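You operate a simulated robot arm through the tools that you are given. There is no shell and no other tool.

You run a simulated robot arm. Do the job below in one go: nothing can be reset, and whatever is moved stays where it is left.

Task
Scrub the grass stain out of the pink washcloth on the washboard.
Fine: wet it in the blue basin and soap the brush first; put the brush back. Set down upright: scrub brush. What is to be rubbed or washed off counts as gone when no trace of it is left.

Only the result counts: the job must be done as asked and must still hold three seconds after the hand-in. Knocking over, shifting, dropping, spilling or breaking anything else fails it.

Robot
A 6-joint arm with a two-finger gripper, fixed in place. Base frame: the origin is on the floor under the middle of its stand, x ahead of it, y to its left, z up; the work surface is at about z = 910. Readings come in mm, rad, newtons and seconds.
It reaches about 940 mm from its shoulder. Its first joint turns from -2.897 to 2.897 rad. Payload 2.54 kg.
The tool frame sits at the grasp point between the pads (the TCP): z along the fingers, y along the line on which they close. The tips reach 30 mm beyond it. The gripper opens to 116 mm; its body begins 95 mm behind the TCP.
Orientation is that of the tool frame in the base frame, as a unit quaternion [w, x, y, z]. With the fingers straight down and closing along the base's y, the tool's x points along the base's -x, its y along +y and its z along -z.

Tools
- The arm moves only by the tool drive_tool. Its argument "series" is one flat list of numbers, 7 for each row, row after row: the shift along the base's x, y, z in cm, then the turn, a rotation vector about the base's x, y, z in rad, then the opening in per cent of the stroke, from 0 (shut) to 100 (fully open). In form: [dx, dy, dz, rx, ry, rz, fingers, dx, dy, dz, rx, ry, rz, fingers, ...]. A call has 1 to 20 rows; each row shifts and turns the commanded pose from where the row before left it. Each row takes 0.2 s and may step no farther than 50 mm and 0.15 rad from the row before; otherwise, or with a gripper value out of range, the whole call is refused. Where a pose cannot be reached the arm comes as near as it can. A force on the tool above 40 N (or 10 N above the force at the start of the call, whichever is more), or a blocked arm, ends the call early, and 0.2 s more pass. The fingers move at their own pace (about 72 mm/s each) and stop on an object; they squeeze with about 36 N. The grip force told is the motor's: it shows also when the fingers shut on nothing. Time passes only in rows, and 0.2 s behind the last, so rows that do not move let the fingers close. The reply holds the time, the measured pose of the TCP, the force on the tool along the base axes, the opening and the grip force, in the units named above and with some noise, with the torque about the TCP (base axes, N m) and any sound that the robot's microphone picked up, and new pictures: "show" is both (left out), scene, wrist or none.
- Cameras (640 x 400 px; columns grow to the right, rows downward): "scene" is fixed at [400.4, 650.8, 1567.8]; the picture's right is [-0.77, 0.64, 0.00], its down [0.60, 0.72, -0.34] and it looks along [-0.22, -0.26, -0.94] (base axes); focal length 214 px, centre (320, 200). "wrist" rides on the gripper at [69, -15, -122] in the tool frame; the picture's right is [0.22, 0.98, 0.00], its down [-0.83, 0.18, -0.53] and it looks along [-0.52, 0.12, 0.85] (tool axes); focal length 251 px, centre (320, 200). There is no depth. A picture from a camera that has moved, and an enlarged one, comes with that camera's place and axes in the base frame and with its lens.
- enlarge(camera, box): a new picture of the part [left, top, right, bottom] of that camera's present view, enlarged. It takes no simulated time.
- hand_in(): hands the job in; it is judged then, once.

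Places have to be worked out from the pictures, the camera data and where the tool is seen. Open the gripper and draw the arm clear of the work before you hand the job in, unless the task says otherwise.

The tools are called after "Request:" by a JSON object that holds its "api" and its "payload". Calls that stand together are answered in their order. drive_tool: Moves the arm, as the interface text tells. Its arguments: {"type":"object","properties":{"series":{"type":"array","items":{"type":"number"}},"show":{"type":"string","enum":["both","scene","wrist","none"]}},"required":["series"]} The other tools are called the same way: enlarge (camera, box) takes an enlarged picture of a part of a camera's view; hand_in () hands the job in.

At the start:

```text
time_s: 0.0
eef_pos: [47.4, 494.7, 1232.2]
orientation: [0.001, 0.001, 1.0, 0.001]
ft_force: [0.5, -0.5, 0.2]
ft_torque: [0.0, -0.03, 0.01]
opening: 116.2
grasp_force: 0.0
```

scene: 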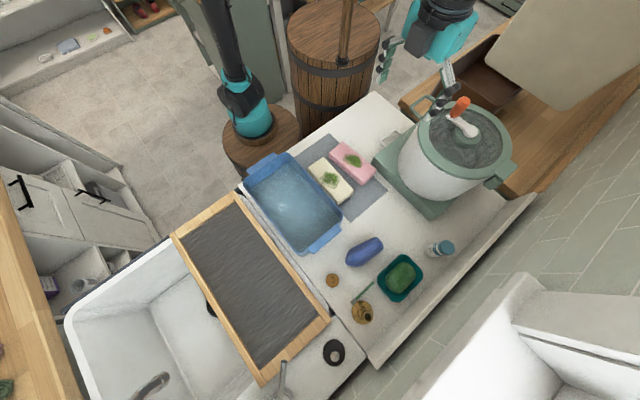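
wrist: 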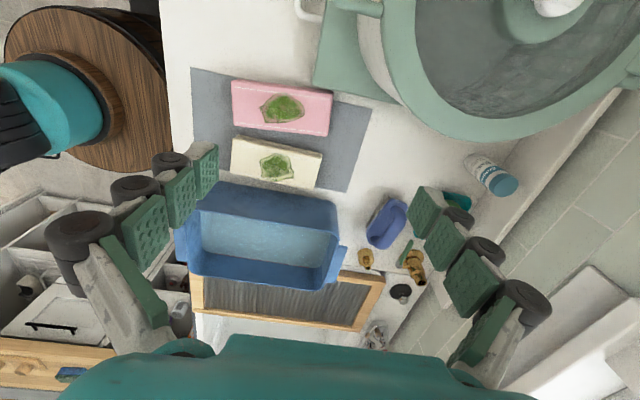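

I'll start by looking closely at the objects on the worktop before moving anything.

Request:
{"api": "enlarge", "payload": {"camera": "scene", "box": [300, 120, 460, 220]}}

Request:
{"api": "enlarge", "payload": {"camera": "scene", "box": [300, 220, 476, 330]}}

Request:
{"api": "enlarge", "payload": {"camera": "scene", "box": [170, 140, 410, 290]}}

Request:
{"api": "enlarge", "payload": {"camera": "wrist", "box": [170, 60, 540, 340]}}

```text
4.00 times, centred on (380, 170) of scene
camera zoom: at [400.4, 650.8, 1567.8], right [-0.77, 0.64, 0.0], down [0.6, 0.72, -0.34], along [-0.22, -0.26, -0.94], focal length 858 px, centre (80, 320)
```

zoom: 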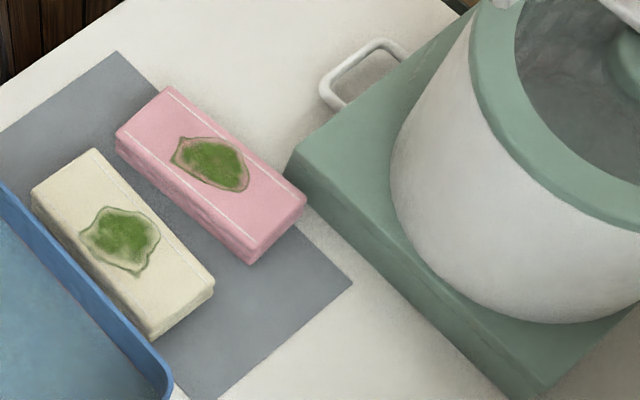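

```text
3.64 times, centred on (388, 275) of scene
camera zoom: at [400.4, 650.8, 1567.8], right [-0.77, 0.64, 0.0], down [0.6, 0.72, -0.34], along [-0.22, -0.26, -0.94], focal length 780 px, centre (73, -73)
```

zoom: 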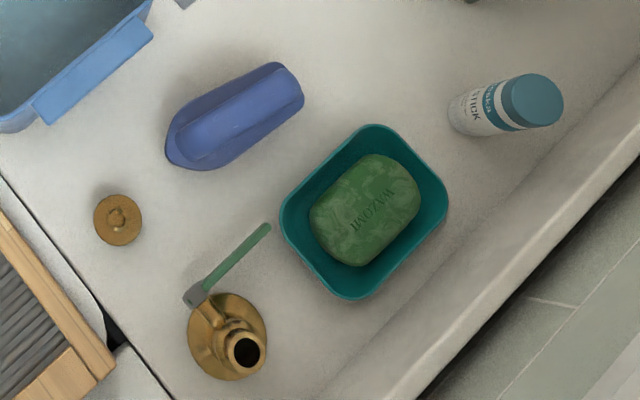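

```text
2.67 times, centred on (290, 215) of scene
camera zoom: at [400.4, 650.8, 1567.8], right [-0.77, 0.64, 0.0], down [0.6, 0.72, -0.34], along [-0.22, -0.26, -0.94], focal length 572 px, centre (400, 160)
```

zoom: 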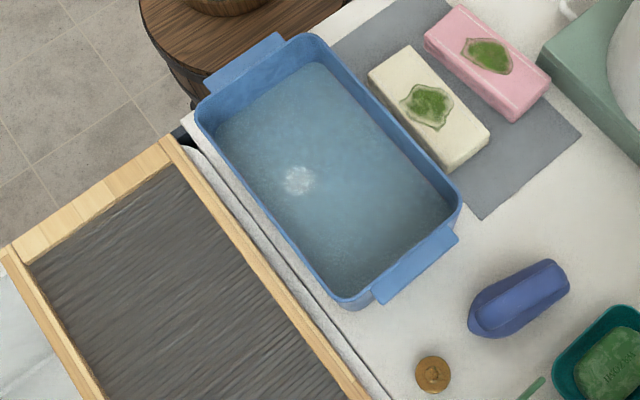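

```text
1.43 times, centred on (355, 200) of wrist
camera zoom: at [-22.4, 481.1, 1353.0], right [-0.21, 0.98, 0.0], down [0.83, 0.18, 0.54], along [0.52, 0.12, -0.84], focal length 359 px, centre (270, 200)
```

zoom: 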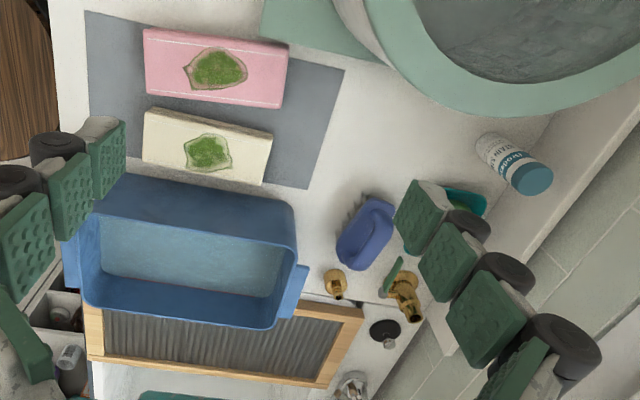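

Request:
{"api": "enlarge", "payload": {"camera": "wrist", "box": [180, 60, 388, 190]}}

Request:
{"api": "enlarge", "payload": {"camera": "wrist", "box": [180, 170, 400, 360]}}

Request:
{"api": "enlarge", "payload": {"camera": "scene", "box": [60, 180, 360, 400]}}

Request:
{"api": "enlarge", "payload": {"camera": "scene", "box": [200, 0, 520, 200]}}

```text
3.08 times, centred on (284, 125) of wrist
camera zoom: at [-22.4, 481.1, 1353.0], right [-0.21, 0.98, 0.0], down [0.83, 0.18, 0.54], along [0.52, 0.12, -0.84], focal length 774 px, centre (431, 431)
```

zoom: 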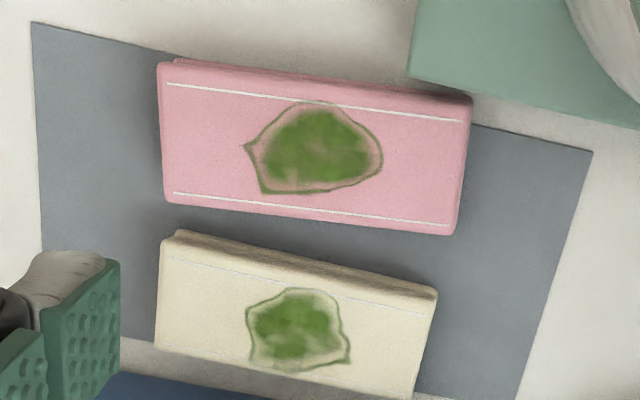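

```text
2.11 times, centred on (290, 265) of wrist
camera zoom: at [-22.4, 481.1, 1353.0], right [-0.21, 0.98, 0.0], down [0.83, 0.18, 0.54], along [0.52, 0.12, -0.84], focal length 529 px, centre (383, 63)
```

zoom: 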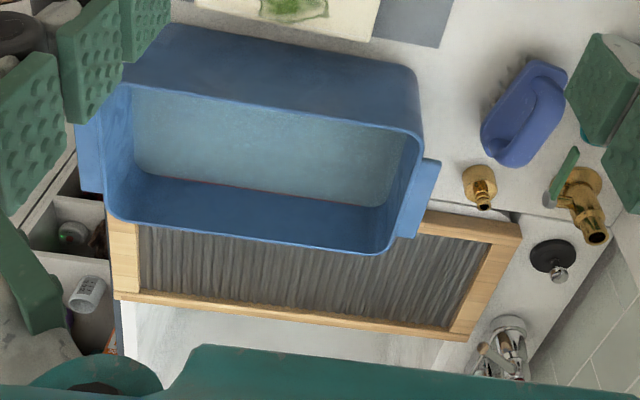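

```text
1.82 times, centred on (210, 290) of scene
camera zoom: at [400.4, 650.8, 1567.8], right [-0.77, 0.64, 0.0], down [0.6, 0.72, -0.34], along [-0.22, -0.26, -0.94], focal length 390 px, centre (520, 36)
```

zoom: 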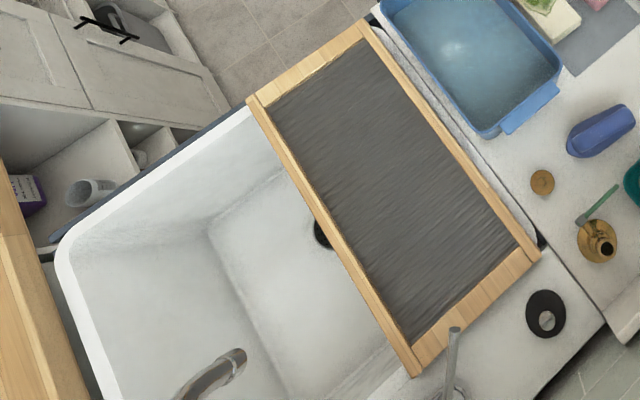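

```text
2.00 times, centred on (360, 100) of scene
camera zoom: at [400.4, 650.8, 1567.8], right [-0.77, 0.64, 0.0], down [0.6, 0.72, -0.34], along [-0.22, -0.26, -0.94], focal length 429 px, centre (240, 400)
```

zoom: 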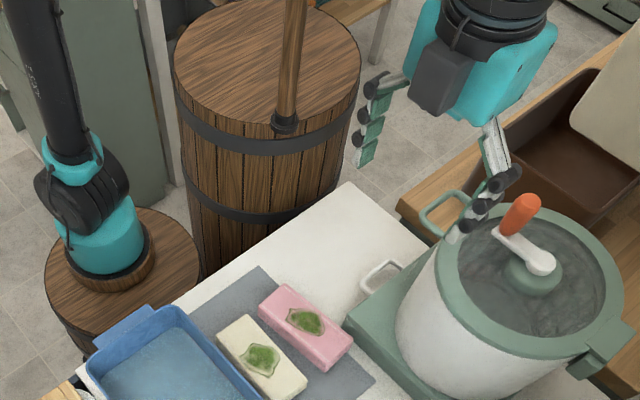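

The pink cloth appears to be about 150 x 68 mm, centred near (80, 440) with its long axis about 7° off the base's y. I'll turn the gripper so it closes across the cloth's width and move above it.

Request:
{"api": "drive_tool", "payload": {"series": [0.33, -0.55, -0.5, 0, 0, -0.1452, 100, 0.33, -0.55, -0.5, 0, 0, -0.1452, 100, 0.33, -0.55, -0.5, 0, 0, -0.1452, 100, 0.33, -0.55, -0.5, 0, 0, -0.1452, 100, 0.33, -0.55, -0.5, 0, 0, -0.1452, 100, 0.33, -0.55, -0.5, 0, 0, -0.1452, 100, 0.33, -0.55, -0.5, 0, 0, -0.1452, 100, 0.33, -0.55, -0.5, 0, 0, -0.1452, 100, 0.33, -0.55, -0.5, 0, 0, -0.1452, 100, 0.33, -0.55, -0.5, 0, 0, -0.1452, 100], "show": "both"}}

```text
time_s: 2.2
eef_pos: [144.4, 455.6, 1185.8]
orientation: [-0.007, 0.611, 0.791, -0.006]
ft_force: [-0.4, -0.8, 0.0]
ft_torque: [-0.02, 0.0, 0.03]
opening: 116.1
grasp_force: 0.1
out of reach, approached as far as the arm can: row 9, 10
camera wrist: at [113.3, 520.4, 1306.5], right [0.89, 0.45, -0.02], down [0.39, -0.75, 0.53], along [0.23, -0.48, -0.85], focal length 251 px, centre (320, 200)
```

scene: 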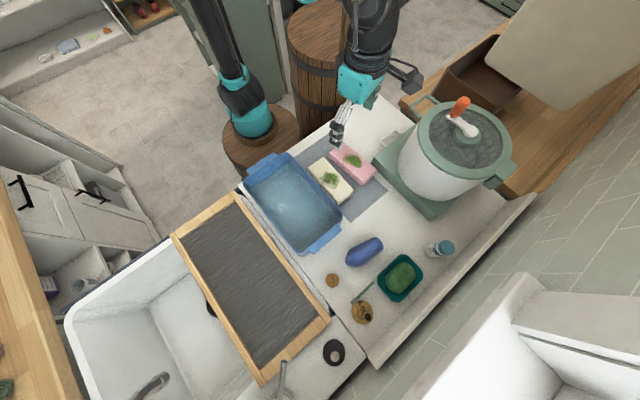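
wrist: 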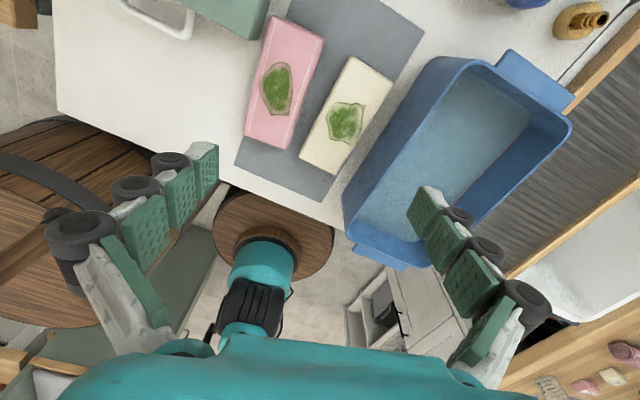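

That turn direction hits an arm limit, so I'll rotate back and go the other way (positive yaw) instead, watching the pose.

Request:
{"api": "drive_tool", "payload": {"series": [0, 0, 0, 0, 0, 0.145, 100, 0, 0, 0, 0, 0, 0.145, 100, 0, 0, 0, 0, 0, 0.145, 100, 0, 0, 0, 0, 0, 0.145, 100, 0, 0, 0, 0, 0, 0.145, 100, 0, 0, 0, 0, 0, 0.145, 100, 0, 0, 0, 0, 0, 0.145, 100, 0, 0, 0, 0, 0, 0.145, 100, 0, 0, 0, 0, 0, 0.145, 100, 0, 0, 0, 0, 0, 0.145, 100], "show": "none"}}

```text
time_s: 4.4
eef_pos: [141.9, 456.2, 1185.6]
orientation: [-0.001, -0.069, 0.998, -0.009]
ft_force: [0.2, 0.2, -1.0]
ft_torque: [0.02, 0.0, -0.04]
opening: 116.1
grasp_force: 0.0
```

Request:
{"api": "drive_tool", "payload": {"series": [0, 0, 0, 0, 0, 0.141, 100, 0, 0, 0, 0, 0, 0.141, 100, 0, 0, 0, 0, 0, 0.141, 100, 0, 0, 0, 0, 0, 0.141, 100, 0, 0, 0, 0, 0, 0.141, 100, 0, 0, 0, 0, 0, 0.141, 100, 0, 0, 0, 0, 0, 0.141, 100, 0, 0, 0, 0, 0, 0.141, 100, 0, 0, 0, 0, 0, 0.141, 100, 0, 0, 0, 0, 0, 0.141, 100, 0, 0, 0, 0, 0, 0.141, 100], "show": "both"}}

```text
time_s: 6.8
eef_pos: [143.1, 456.5, 1186.3]
orientation: [-0.006, 0.748, -0.664, 0.007]
ft_force: [0.5, 0.9, 0.6]
ft_torque: [-0.01, 0.0, -0.03]
opening: 116.1
grasp_force: 0.1
camera wrist: at [162.8, 389.9, 1307.6], right [-0.94, -0.33, -0.02], down [-0.29, 0.8, 0.53], along [-0.16, 0.5, -0.85], focal length 251 px, centre (320, 200)
```

scene: 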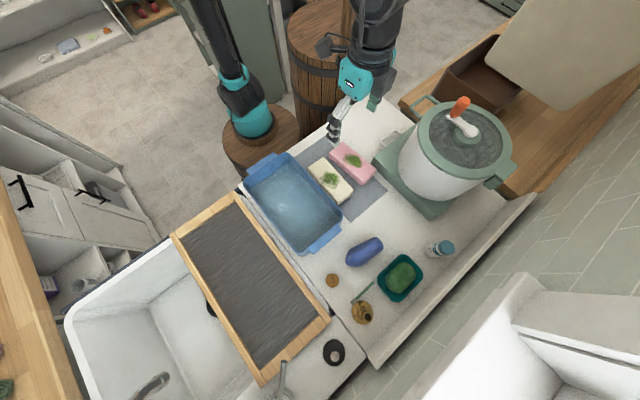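
wrist: 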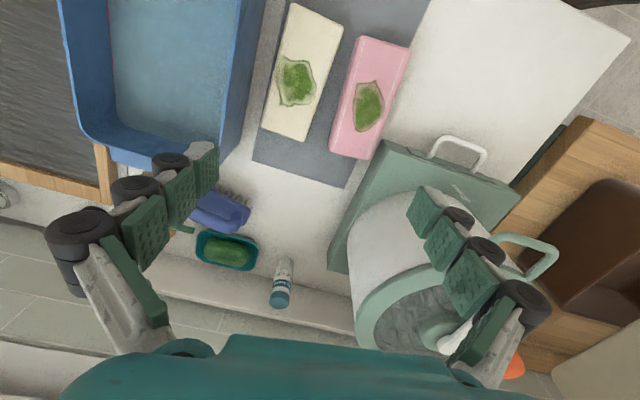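

Positive yaw works (now about 1.69 rad). Moving to above the pink cloth, a little lower, for a closer look.

Request:
{"api": "drive_tool", "payload": {"series": [-2.1, -0.55, -2, 0, 0, 0, 100, -2.1, -0.55, -2, 0, 0, 0, 100, -2.1, -0.55, -2, 0, 0, 0, 100, 0, 0, 0, 0, 0, 0, 100], "show": "both"}}

```text
time_s: 7.8
eef_pos: [81.2, 438.6, 1124.9]
orientation: [-0.006, 0.746, -0.665, 0.006]
ft_force: [0.1, -0.3, -0.2]
ft_torque: [-0.03, -0.03, 0.0]
opening: 116.2
grasp_force: 0.0
camera wrist: at [100.8, 373.2, 1247.5], right [-0.95, -0.33, -0.02], down [-0.29, 0.8, 0.53], along [-0.16, 0.5, -0.85], focal length 251 px, centre (320, 200)
```

scene: 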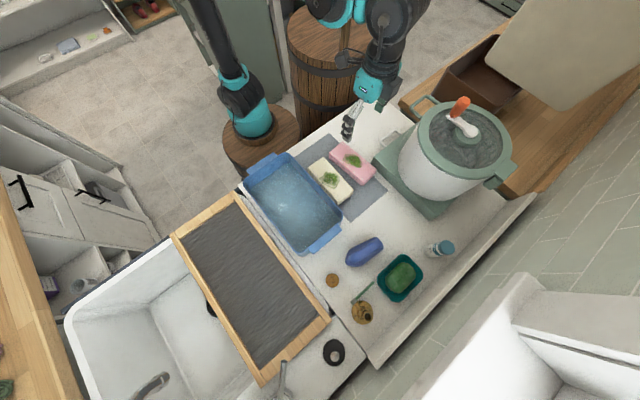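
wrist: 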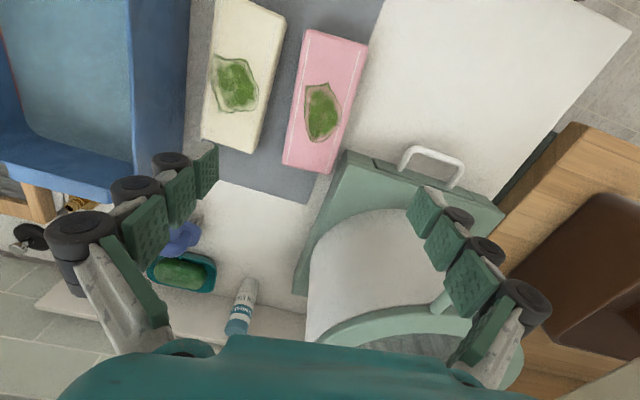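

There's a slight tool tilt (~0.017 rad) from the earlier clipping; I'll correct it and then zoom on the cloth for a precise fix.

Request:
{"api": "drive_tool", "payload": {"series": [0, 0, 0, 0, 0.017, 0, 100, 0, 0, 0, 0, 0, 0, 100], "show": "none"}}

Request:
{"api": "enlarge", "payload": {"camera": "wrist", "box": [190, 10, 430, 190]}}

```text
time_s: 8.4
eef_pos: [81.0, 440.1, 1125.6]
orientation: [-0.001, 0.747, -0.665, 0.001]
ft_force: [0.0, 0.0, -0.1]
ft_torque: [-0.01, 0.02, -0.01]
opening: 115.9
grasp_force: 0.1
```

```text
2.22 times, centred on (310, 100) of wrist
camera zoom: at [102.4, 373.3, 1247.4], right [-0.95, -0.33, 0.0], down [-0.28, 0.8, 0.53], along [-0.17, 0.5, -0.85], focal length 559 px, centre (342, 422)
```

zoom: 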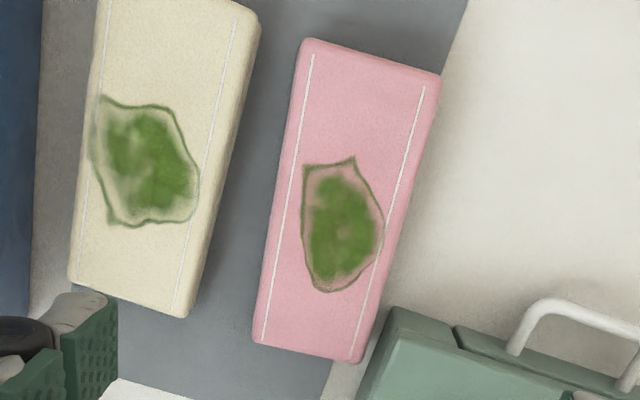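

Request:
{"api": "enlarge", "payload": {"camera": "scene", "box": [310, 60, 438, 140]}}

Request:
{"api": "enlarge", "payload": {"camera": "wrist", "box": [40, 130, 240, 255]}}

```text
5.00 times, centred on (374, 100) of scene
camera zoom: at [400.4, 650.8, 1567.8], right [-0.77, 0.64, 0.0], down [0.6, 0.72, -0.34], along [-0.22, -0.26, -0.94], focal length 1072 px, centre (50, 700)
```

zoom: 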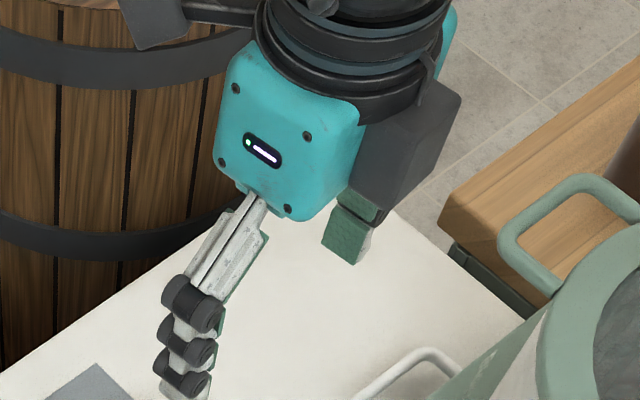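

```text
3.20 times, centred on (140, 192) of wrist
camera zoom: at [102.4, 373.3, 1247.4], right [-0.95, -0.33, 0.0], down [-0.28, 0.8, 0.53], along [-0.17, 0.5, -0.85], focal length 805 px, centre (896, 224)
```

zoom: 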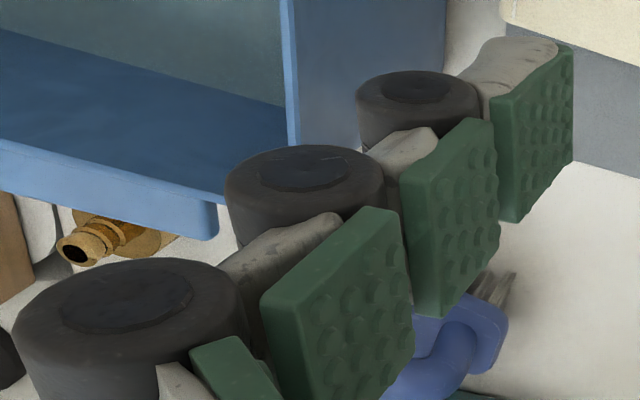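

The cloth centre is at about (82, 439), with the cream cloth's edge some 30 mm away at x≈148, so I'll narrow the opening to 70% and descend partway for a check.

Request:
{"api": "drive_tool", "payload": {"series": [0.1, 0, -3.0, 0, 0, -0.015, 70, 0, 0, -3.0, 0, 0, 0, 70, 0, 0, -3.0, 0, 0, 0, 70, 0, 0, -3.0, 0, 0, 0, 70, 0, 0, 0, 0, 0, 0, 70], "show": "both"}}

```text
time_s: 9.6
eef_pos: [83.8, 440.1, 1006.8]
orientation: [-0.001, 0.742, -0.67, 0.0]
ft_force: [0.2, 0.4, 0.2]
ft_torque: [0.03, 0.0, 0.0]
opening: 81.2
grasp_force: 0.2
camera wrist: at [103.7, 373.9, 1127.8], right [-0.95, -0.31, 0.0], down [-0.26, 0.8, 0.53], along [-0.17, 0.51, -0.85], focal length 251 px, centre (320, 200)
```

scene: 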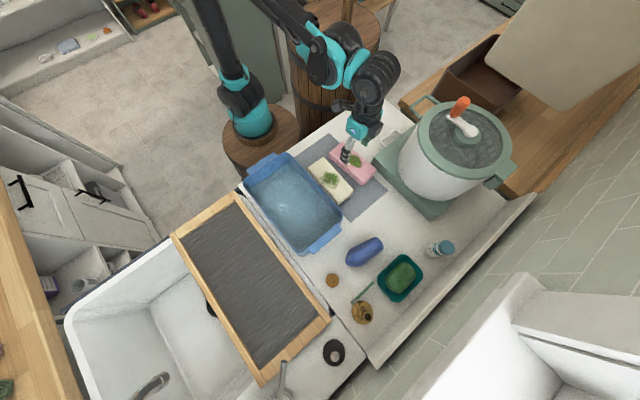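
wrist: 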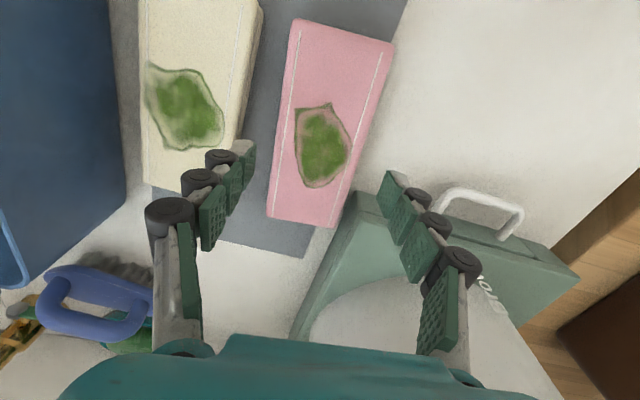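

The pads are well centred over the pink cloth; I narrow to 67% for more clearance from the cream cloth and descend most of the way.

Request:
{"api": "drive_tool", "payload": {"series": [0, 0, -1.5, 0, 0, 0, 67, 0, 0, -1.5, 0, 0, 0, 67, 0, 0, -1.0, 0, 0, 0, 67, 0, 0, -1.0, 0, 0, 0, 67, 0, 0, 0, 0, 0, 0, 67], "show": "both"}}

```text
time_s: 10.8
eef_pos: [79.6, 439.8, 955.3]
orientation: [0.0, 0.742, -0.67, 0.0]
ft_force: [1.1, 0.3, 2.1]
ft_torque: [0.12, -0.28, -0.03]
opening: 79.9
grasp_force: 0.5
camera wrist: at [101.7, 373.6, 1076.6], right [-0.95, -0.31, 0.0], down [-0.26, 0.8, 0.53], along [-0.17, 0.51, -0.85], focal length 251 px, centre (320, 200)
```

scene: 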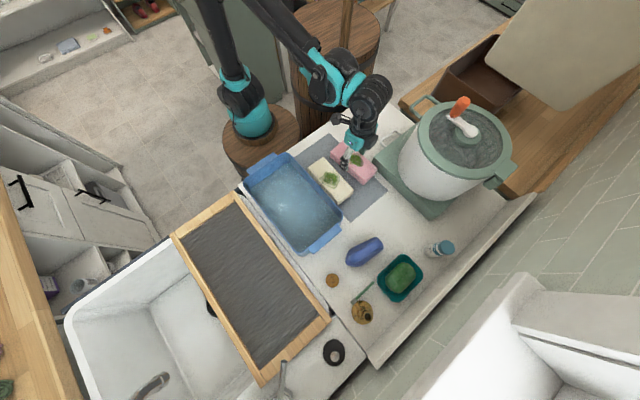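
wrist: 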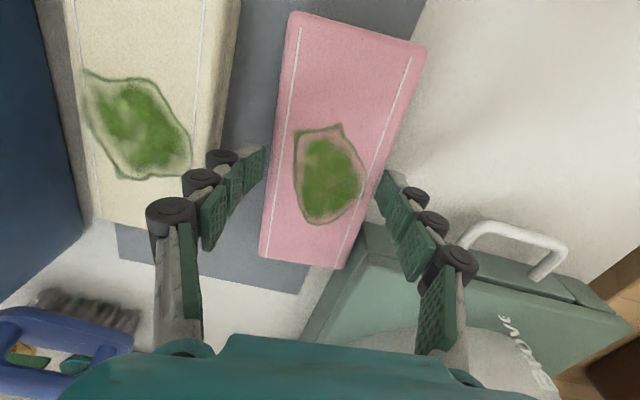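

Small contact force and torque: the right finger seems to touch the cloth's edge. I'll lift slightly, shift 3 mm toward −x and come down again.

Request:
{"api": "drive_tool", "payload": {"series": [0, 0, 1.5, 0, 0, 0, 69, -0.3, -0.03, 0, 0, 0, 0, 69, 0, 0, 0, 0, 0, 0, 69], "show": "wrist"}}

```text
time_s: 11.6
eef_pos: [78.3, 439.2, 971.2]
orientation: [0.0, 0.742, -0.671, 0.0]
ft_force: [0.6, -1.3, 0.1]
ft_torque: [-0.01, 0.01, 0.0]
opening: 80.1
grasp_force: 0.0
camera wrist: at [98.7, 373.1, 1092.3], right [-0.95, -0.31, 0.0], down [-0.26, 0.8, 0.53], along [-0.17, 0.51, -0.85], focal length 251 px, centre (320, 200)
```

wrist: 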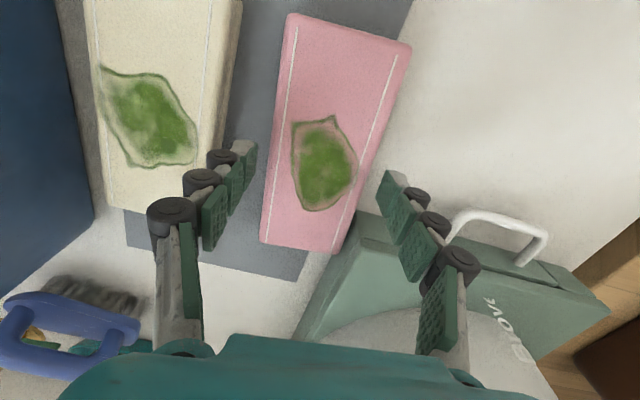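

Now centred with about 6 mm clearance each side. Descending gently to the table level.

Request:
{"api": "drive_tool", "payload": {"series": [0, 0, -0.9, 0, 0, 0, 69, 0, 0, -0.9, 0, 0, 0, 69, 0, 0, -0.7, 0, 0, 0, 69, 0, 0, 0, 0, 0, 0, 69], "show": "wrist"}}

```text
time_s: 12.6
eef_pos: [76.9, 439.9, 945.5]
orientation: [0.0, 0.742, -0.671, 0.001]
ft_force: [0.7, 0.3, -0.7]
ft_torque: [-0.02, 0.03, 0.0]
opening: 79.8
grasp_force: 0.1
camera wrist: at [98.7, 372.5, 1066.9], right [-0.95, -0.31, 0.0], down [-0.26, 0.8, 0.53], along [-0.17, 0.51, -0.85], focal length 251 px, centre (320, 200)
```

wrist: 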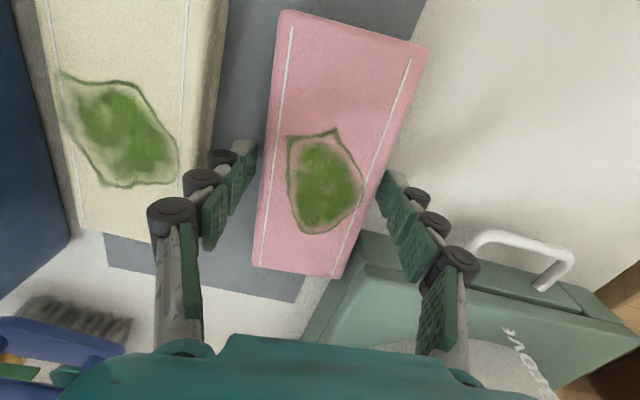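

No contact, tips beside the cloth. Closing the fingers on it.

Request:
{"api": "drive_tool", "payload": {"series": [0, 0, -0.2, 0, 0, 0, 69, 0, 0, 0, 0, 0, 0, 50, 0, 0, 0, 0, 0, 0, 30, 0, 0, 0, 0, 0, 0, 30, 0, 0, 0, 0, 0, 0, 30], "show": "both"}}

```text
time_s: 13.8
eef_pos: [77.0, 438.1, 945.7]
orientation: [-0.001, 0.742, -0.671, 0.001]
ft_force: [0.6, -0.1, 9.4]
ft_torque: [-0.01, -0.02, -0.1]
opening: 71.0
grasp_force: 35.1
camera wrist: at [98.5, 372.1, 1065.2], right [-0.95, -0.31, 0.0], down [-0.26, 0.8, 0.53], along [-0.17, 0.51, -0.85], focal length 251 px, centre (320, 200)
```

scene: 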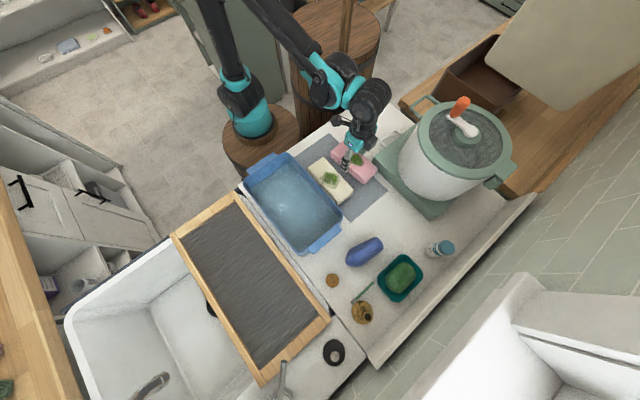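
wrist: 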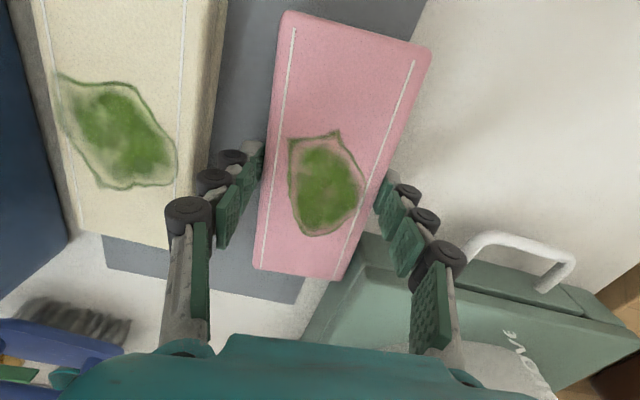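

Gripped at 71 mm with 35 N. Lifting gently to see if it comes along.

Request:
{"api": "drive_tool", "payload": {"series": [0, 0, 0.5, 0, 0, 0, 30, 0, 0, 1.0, 0, 0, 0, 30, 0, 0, 1.5, 0, 0, 0, 30, 0, 0, 2.0, 0, 0, 0, 30, 0, 0, 0, 0, 0, 0, 30], "show": "both"}}

```text
time_s: 15.0
eef_pos: [78.3, 439.8, 993.8]
orientation: [-0.001, 0.742, -0.671, 0.0]
ft_force: [-0.3, -0.4, -0.5]
ft_torque: [-0.01, -0.02, -0.02]
opening: 70.5
grasp_force: 35.7
camera wrist: at [98.5, 373.2, 1114.8], right [-0.95, -0.31, 0.0], down [-0.26, 0.8, 0.53], along [-0.17, 0.51, -0.85], focal length 251 px, centre (320, 200)
```

scene: 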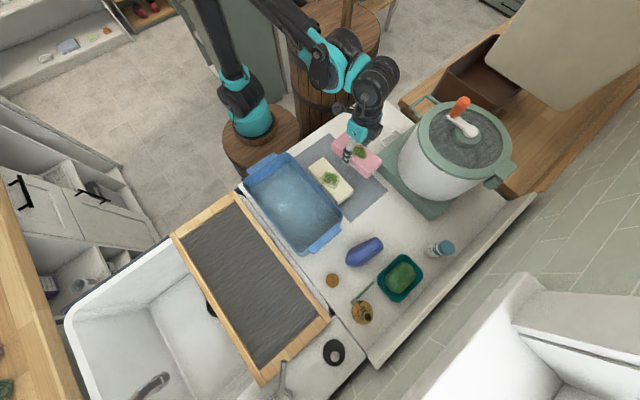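
wrist: 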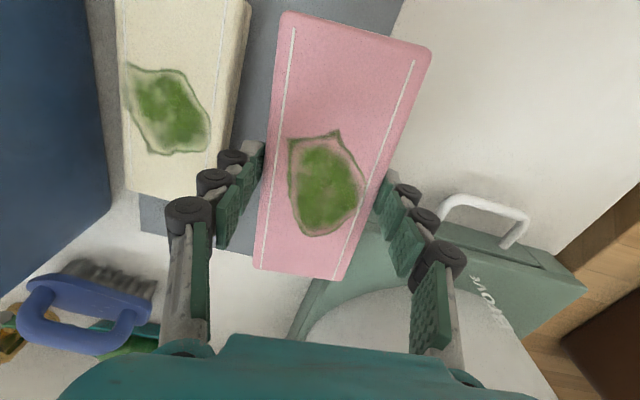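

The cloth is held flat. Raising it above the basin rim height, squaring up the yaw, and carrying it over the basin centre near (328, 447).

Request:
{"api": "drive_tool", "payload": {"series": [0, 0, 3.5, 0, 0, 0, 30, 0, 0, 3.5, 0, 0, 0, 30, 0, 0, 3.5, 0, 0, 0, 30, 0, 0, 3.1, 0, 0, 0, 30, 3.0, 0, 0, 0, 0, -0.05, 30, 4.0, 0.1, 0, 0, 0, -0.05, 30, 4.0, 0.1, 0, 0, 0, 0, 30, 4.0, 0.1, 0, 0, 0, 0, 30, 4.0, 0.2, 0, 0, 0, 0, 30, 4.0, 0.2, 0, 0, 0, 0, 30, 2.0, 0, 0, 0, 0, 0, 30, 0, 0, 0, 0, 0, 0, 30], "show": "both"}}

```text
time_s: 17.6
eef_pos: [327.7, 447.4, 1129.4]
orientation: [-0.001, 0.708, -0.707, 0.001]
ft_force: [-1.0, -0.1, -0.7]
ft_torque: [0.02, 0.02, 0.05]
opening: 70.6
grasp_force: 36.2
camera wrist: at [342.1, 379.1, 1250.4], right [-0.98, -0.22, 0.0], down [-0.18, 0.83, 0.53], along [-0.11, 0.52, -0.85], focal length 251 px, centre (320, 200)
```

scene: 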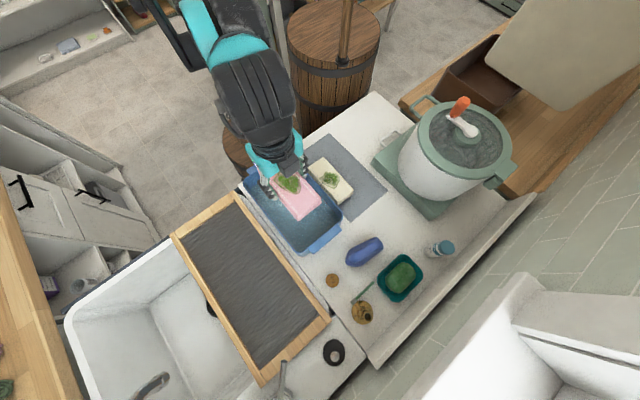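
wrist: 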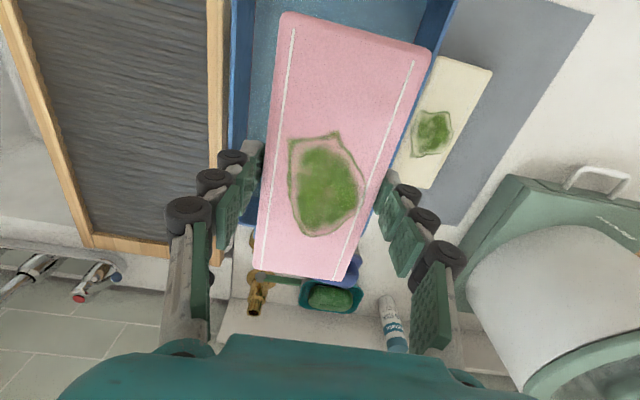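

Request:
{"api": "enlarge", "payload": {"camera": "scene", "box": [230, 140, 358, 260]}}

Request:
{"api": "enlarge", "payload": {"camera": "wrist", "box": [180, 0, 480, 190]}}

```text
3.33 times, centred on (294, 200) of scene
camera zoom: at [400.4, 650.8, 1567.8], right [-0.77, 0.64, 0.0], down [0.6, 0.72, -0.34], along [-0.22, -0.26, -0.94], focal length 715 px, centre (407, 200)
```

zoom: 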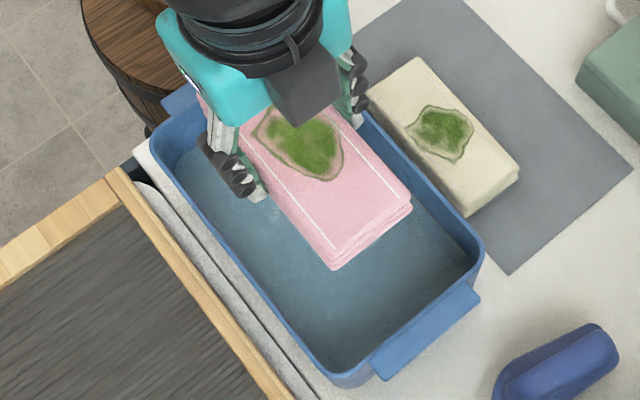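

```text
2.11 times, centred on (330, 95) of wrist
camera zoom: at [342.1, 379.1, 1250.4], right [-0.98, -0.22, 0.0], down [-0.18, 0.83, 0.53], along [-0.11, 0.52, -0.85], focal length 529 px, centre (299, 421)
```

zoom: 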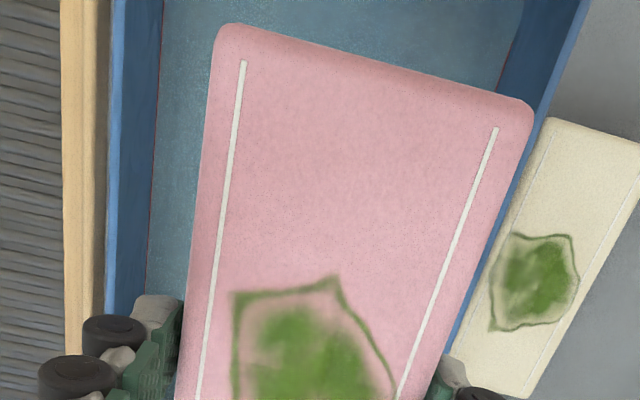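

The basin's inner walls span about x 254–408, and I judge the water level near z ≈ 963. Lowering the cloth straight down to submerge it.

Request:
{"api": "drive_tool", "payload": {"series": [0.3, 0, -3.0, 0, 0, 0, 30, 0, 0, -3.0, 0, 0, 0, 30, 0, 0, -3.0, 0, 0, 0, 30, 0, 0, -1.5, 0, 0, 0, 30, 0, 0, -1.5, 0, 0, 0, 30, 0, 0, 0, 0, 0, 0, 30], "show": "both"}}

```text
time_s: 19.0
eef_pos: [330.6, 446.0, 1010.0]
orientation: [-0.001, 0.708, -0.706, 0.001]
ft_force: [0.2, 1.0, -0.3]
ft_torque: [-0.01, 0.01, 0.0]
opening: 70.9
grasp_force: 35.5
camera wrist: at [344.8, 378.5, 1130.7], right [-0.98, -0.22, 0.0], down [-0.18, 0.83, 0.53], along [-0.11, 0.52, -0.85], focal length 251 px, centre (320, 200)
```

scene: 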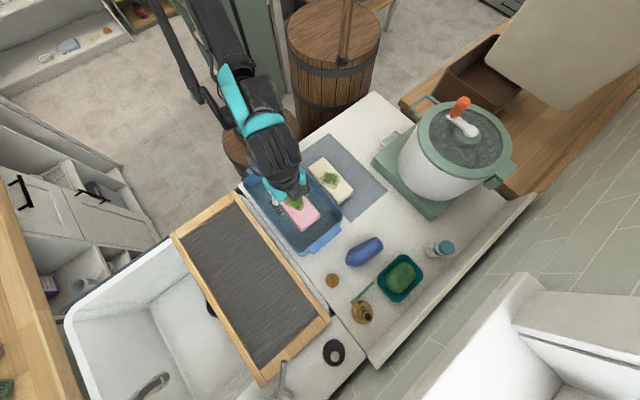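
wrist: 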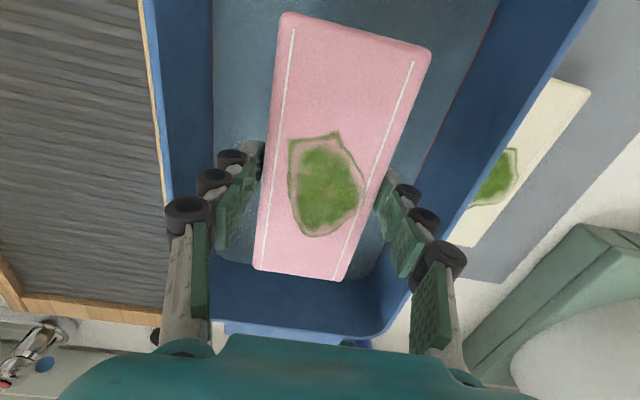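

Clear of the walls with good margins. Continuing down into the water.

Request:
{"api": "drive_tool", "payload": {"series": [0, 0, -1.2, 0, 0, 0, 30, 0, 0, -1.2, 0, 0, 0, 30, 0, 0, -1.0, 0, 0, 0, 30, 0, 0, -1.0, 0, 0, 0, 30, 0, 0, 0, 0, 0, 0, 30, 0, 0, 0, 0, 0, 0, 30], "show": "both"}}

```text
time_s: 20.4
eef_pos: [331.0, 445.1, 966.6]
orientation: [-0.001, 0.708, -0.707, 0.001]
ft_force: [0.2, 0.0, -1.0]
ft_torque: [0.03, 0.0, 0.0]
opening: 70.7
grasp_force: 35.7
camera wrist: at [345.8, 378.2, 1087.1], right [-0.98, -0.22, 0.0], down [-0.18, 0.83, 0.53], along [-0.11, 0.52, -0.85], focal length 251 px, centre (320, 200)
```

scene: 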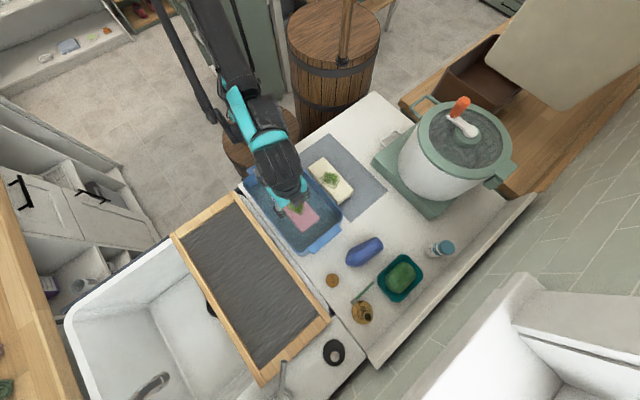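
wrist: 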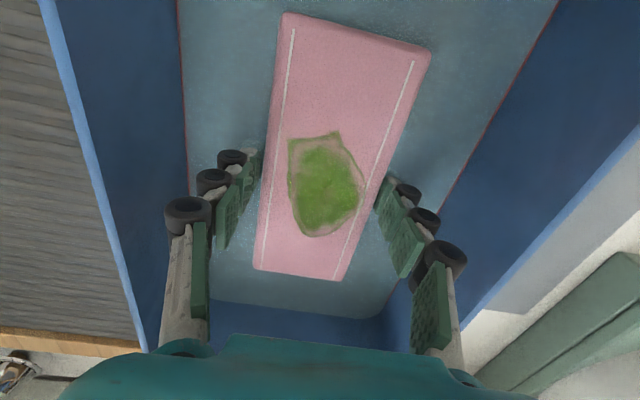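

Request:
{"api": "enlarge", "payload": {"camera": "wrist", "box": [180, 0, 480, 300]}}

Request:
{"api": "enlarge", "payload": {"camera": "scene", "box": [230, 140, 358, 260]}}

```text
1.33 times, centred on (330, 150) of wrist
camera zoom: at [345.8, 378.2, 1087.1], right [-0.98, -0.22, 0.0], down [-0.18, 0.83, 0.53], along [-0.11, 0.52, -0.85], focal length 335 px, centre (307, 267)
```

zoom: 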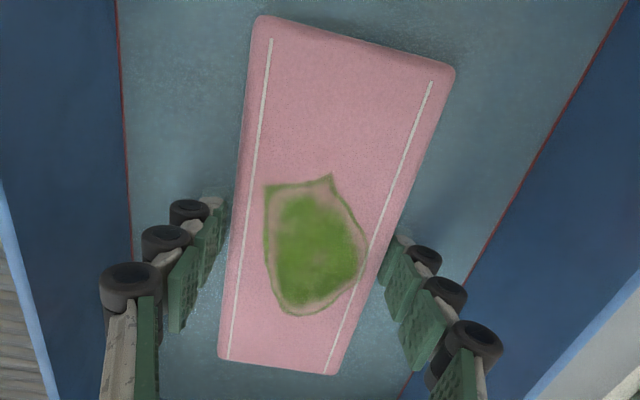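

```text
3.33 times, centred on (294, 200) of scene
camera zoom: at [400.4, 650.8, 1567.8], right [-0.77, 0.64, 0.0], down [0.6, 0.72, -0.34], along [-0.22, -0.26, -0.94], focal length 715 px, centre (407, 200)
```

zoom: 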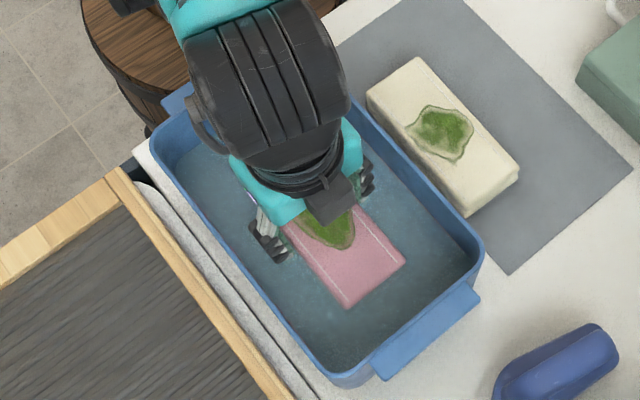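

The cloth appears under the water film. I'll go a few mm deeper and hold about two seconds so it soaks.

Request:
{"api": "drive_tool", "payload": {"series": [0, 0, -0.4, 0, 0, 0, 30, 0, 0, -0.3, 0, 0, 0, 30, 0, 0, 0, 0, 0, 0, 30, 0, 0, 0, 0, 0, 0, 30, 0, 0, 0, 0, 0, 0, 30, 0, 0, 0, 0, 0, 0, 30, 0, 0, 0, 0, 0, 0, 30, 0, 0, 0, 0, 0, 0, 30, 0, 0, 0, 0, 0, 0, 30, 0, 0, 0, 0, 0, 0, 30], "show": "both"}}

```text
time_s: 22.6
eef_pos: [331.2, 445.8, 957.7]
orientation: [-0.001, 0.707, -0.707, 0.001]
ft_force: [-0.1, 0.5, -1.2]
ft_torque: [0.0, -0.05, 0.0]
opening: 71.1
grasp_force: 36.0
camera wrist: at [345.6, 377.8, 1079.6], right [-0.98, -0.22, 0.0], down [-0.18, 0.83, 0.53], along [-0.11, 0.52, -0.85], focal length 251 px, centre (320, 200)
```

scene: 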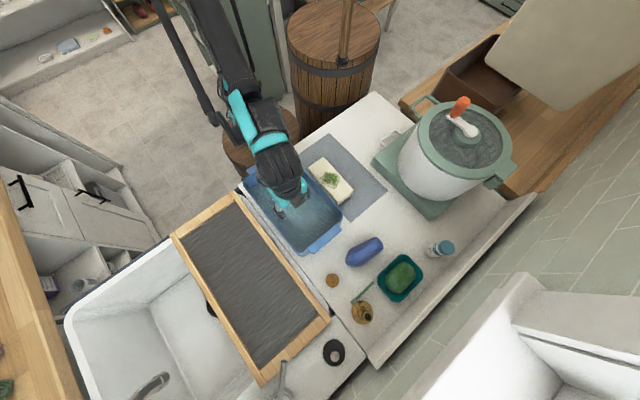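
wrist: 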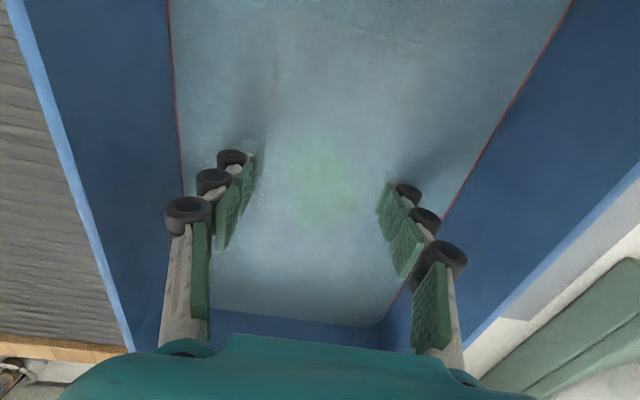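

Now fully submerged. Lifting it out slowly, letting it drip over the basin before moving on.

Request:
{"api": "drive_tool", "payload": {"series": [0, 0, 0, 0, 0, 0, 30, 0, 0, 0, 0, 0, 0, 30, 0, 0, 1.0, 0, 0, 0, 30, 0, 0, 1.5, 0, 0, 0, 30, 0, 0, 2.0, 0, 0, 0, 30, 0, 0, 2.5, 0, 0, 0, 30, 0, 0, 2.5, 0, 0, 0, 30, 0, 0, 2.0, 0, 0, 0, 30, 0, 0, 0, 0, 0, 0, 30, 0, 0, 0, 0, 0, 0, 30, 0, 0, 0, 0, 0, 0, 30, 0, 0, 0, 0, 0, 0, 30, 0, 0, 0, 0, 0, 0, 30], "show": "both"}}

```text
time_s: 25.4
eef_pos: [332.3, 445.2, 1074.7]
orientation: [-0.001, 0.708, -0.706, 0.001]
ft_force: [0.6, 0.6, -1.4]
ft_torque: [0.02, 0.04, 0.04]
opening: 71.1
grasp_force: 36.3
camera wrist: at [345.9, 376.5, 1195.2], right [-0.98, -0.22, 0.0], down [-0.18, 0.83, 0.53], along [-0.11, 0.52, -0.85], focal length 251 px, centre (320, 200)
```

scene: 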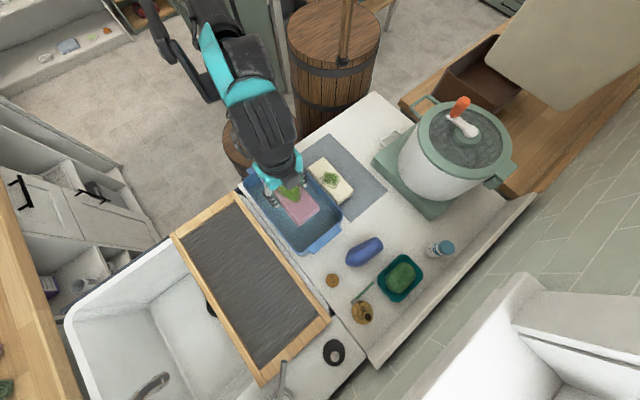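
wrist: 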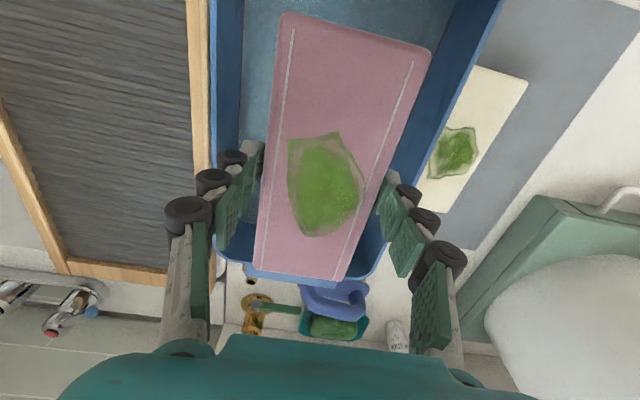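

The cloth is visibly darker—wet. Now carrying it to above the washboard (around x=559, y=480).

Request:
{"api": "drive_tool", "payload": {"series": [0, 0, 2.5, 0, 0, 0, 30, 2.0, 0.3, 0.5, 0, 0, 0, 30, 3.5, 0.5, 0, 0, 0, 0, 30, 3.5, 0.5, 0, 0, 0, 0, 30, 3.5, 0.5, 0, 0, 0, 0, 30, 3.5, 0.5, 0, 0, 0, 0, 30, 3.5, 0.6, 0, 0, 0, 0, 30, 3.2, 0.6, 0, 0, 0, 0, 30, 0, 0, 0, 0, 0, 0, 30], "show": "both"}}

```text
time_s: 27.4
eef_pos: [557.7, 480.7, 1104.9]
orientation: [-0.001, 0.708, -0.707, 0.001]
ft_force: [0.1, 0.1, -1.4]
ft_torque: [0.01, -0.01, 0.01]
opening: 71.0
grasp_force: 36.3
camera wrist: at [572.1, 412.1, 1225.5], right [-0.98, -0.22, 0.0], down [-0.18, 0.83, 0.53], along [-0.11, 0.52, -0.85], focal length 251 px, centre (320, 200)
```

scene: 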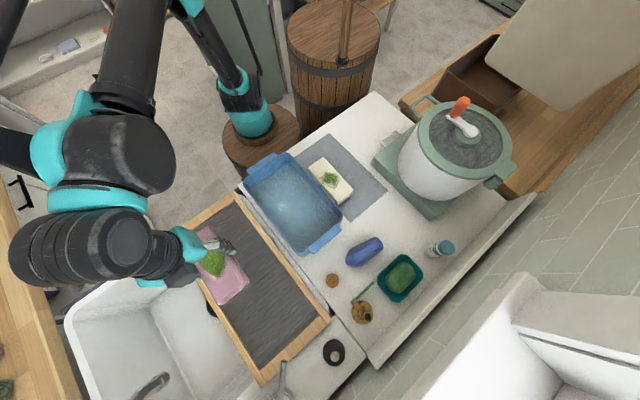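
wrist: 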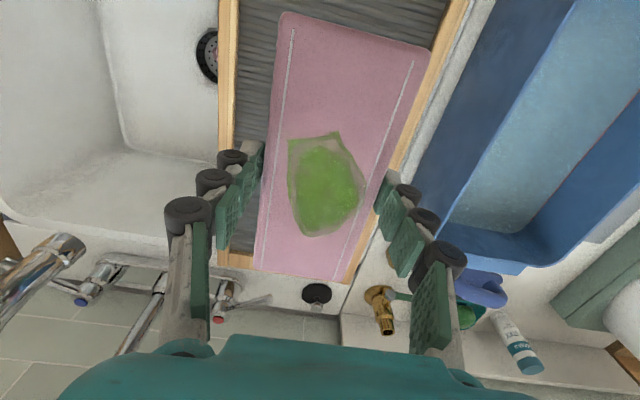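

The cloth is over the washboard, roughly centred in x. Descending to just above the ribs.

Request:
{"api": "drive_tool", "payload": {"series": [0.1, 0, -3.0, 0, 0, 0, 30, 0, 0, -3.0, 0, 0, 0, 30, 0, 0, -3.0, 0, 0, 0, 30, 0, 0, -2.0, 0, 0, 0, 30, 0, 0, -1.5, 0, 0, 0, 30, 0, 0, -0.8, 0, 0, 0, 30, 0, 0, 0, 0, 0, 0, 30], "show": "both"}}

```text
time_s: 29.0
eef_pos: [558.9, 479.9, 970.7]
orientation: [-0.001, 0.708, -0.706, 0.001]
ft_force: [0.1, -0.8, -0.4]
ft_torque: [0.0, -0.02, -0.01]
opening: 70.8
grasp_force: 35.5
camera wrist: at [573.0, 412.2, 1091.5], right [-0.98, -0.22, 0.0], down [-0.18, 0.83, 0.53], along [-0.11, 0.52, -0.85], focal length 251 px, centre (320, 200)
```

scene: 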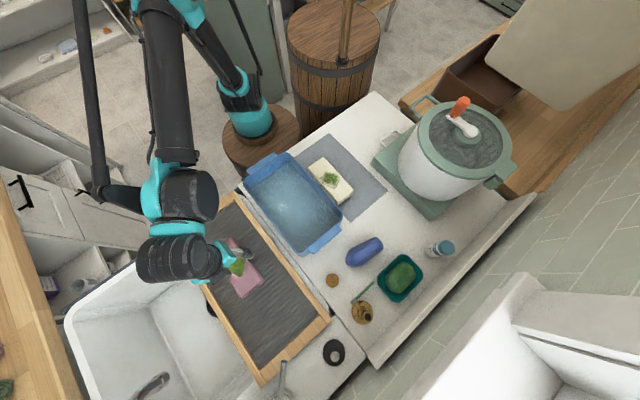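
wrist: 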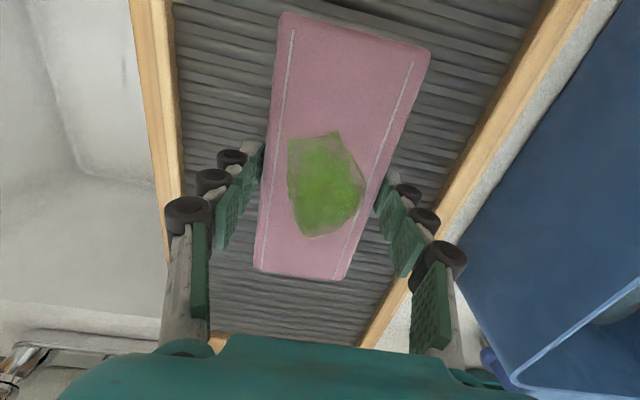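

Request:
{"api": "drive_tool", "payload": {"series": [0, 0, -0.4, 0, 0, 0, 30, 0, 0, -0.3, 0, 0, 0, 30, 0, 0, -0.3, 0, 0, 0, 30, 0, 0, 0, 0, 0, 0, 30], "show": "none"}}

```text
time_s: 30.0
eef_pos: [559.9, 481.0, 961.5]
orientation: [-0.001, 0.708, -0.707, 0.001]
ft_force: [0.0, -0.7, -1.4]
ft_torque: [0.0, 0.01, 0.0]
opening: 71.0
grasp_force: 36.5
```

No contact yet at z=961; continuing in small steps while watching the vertical force.

Request:
{"api": "drive_tool", "payload": {"series": [0, 0, -0.2, 0, 0, 0, 30, 0, 0, -0.2, 0, 0, 0, 30, 0, 0, 0, 0, 0, 0, 30], "show": "none"}}

```text
time_s: 30.5
eef_pos: [558.5, 481.5, 959.5]
orientation: [0.001, -0.707, 0.707, -0.002]
ft_force: [-1.3, -3.8, 14.7]
ft_torque: [-0.04, -0.06, 0.06]
opening: 71.0
grasp_force: 36.1
stopped in row 2: the force on the tool passed its limit at 44 N (the readings are from after the stop); the commanded pose is now the measured one
```

Contact made (cloth bottom on the ribs at TCP z≈959). I'll ease up 1 mm and open the fingers to release the cloth.

Request:
{"api": "drive_tool", "payload": {"series": [0, 0, 0.1, 0, 0, 0, 30, 0, 0, 0, 0, 0, 0, 62, 0, 0, 0, 0, 0, 0, 68, 0, 0, 0, 0, 0, 0, 72, 0, 0, 0, 0, 0, 0, 72], "show": "both"}}

```text
time_s: 31.7
eef_pos: [559.1, 481.8, 960.9]
orientation: [-0.001, 0.707, -0.707, 0.001]
ft_force: [0.1, 0.6, 0.0]
ft_torque: [0.0, 0.0, -0.01]
opening: 83.8
grasp_force: 0.0
camera wrist: at [572.9, 413.2, 1081.2], right [-0.98, -0.22, 0.0], down [-0.18, 0.83, 0.53], along [-0.11, 0.52, -0.85], focal length 251 px, centre (320, 200)
```

scene: 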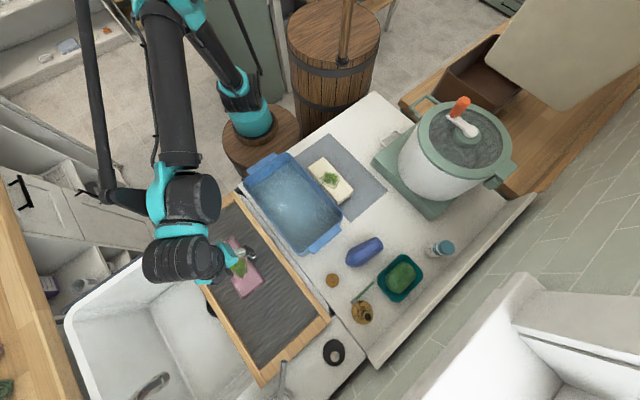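
wrist: 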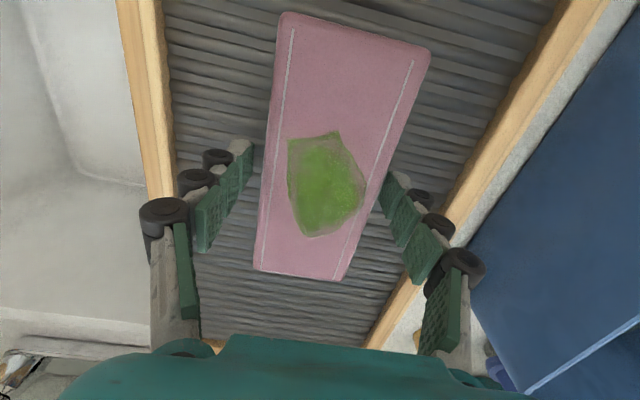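

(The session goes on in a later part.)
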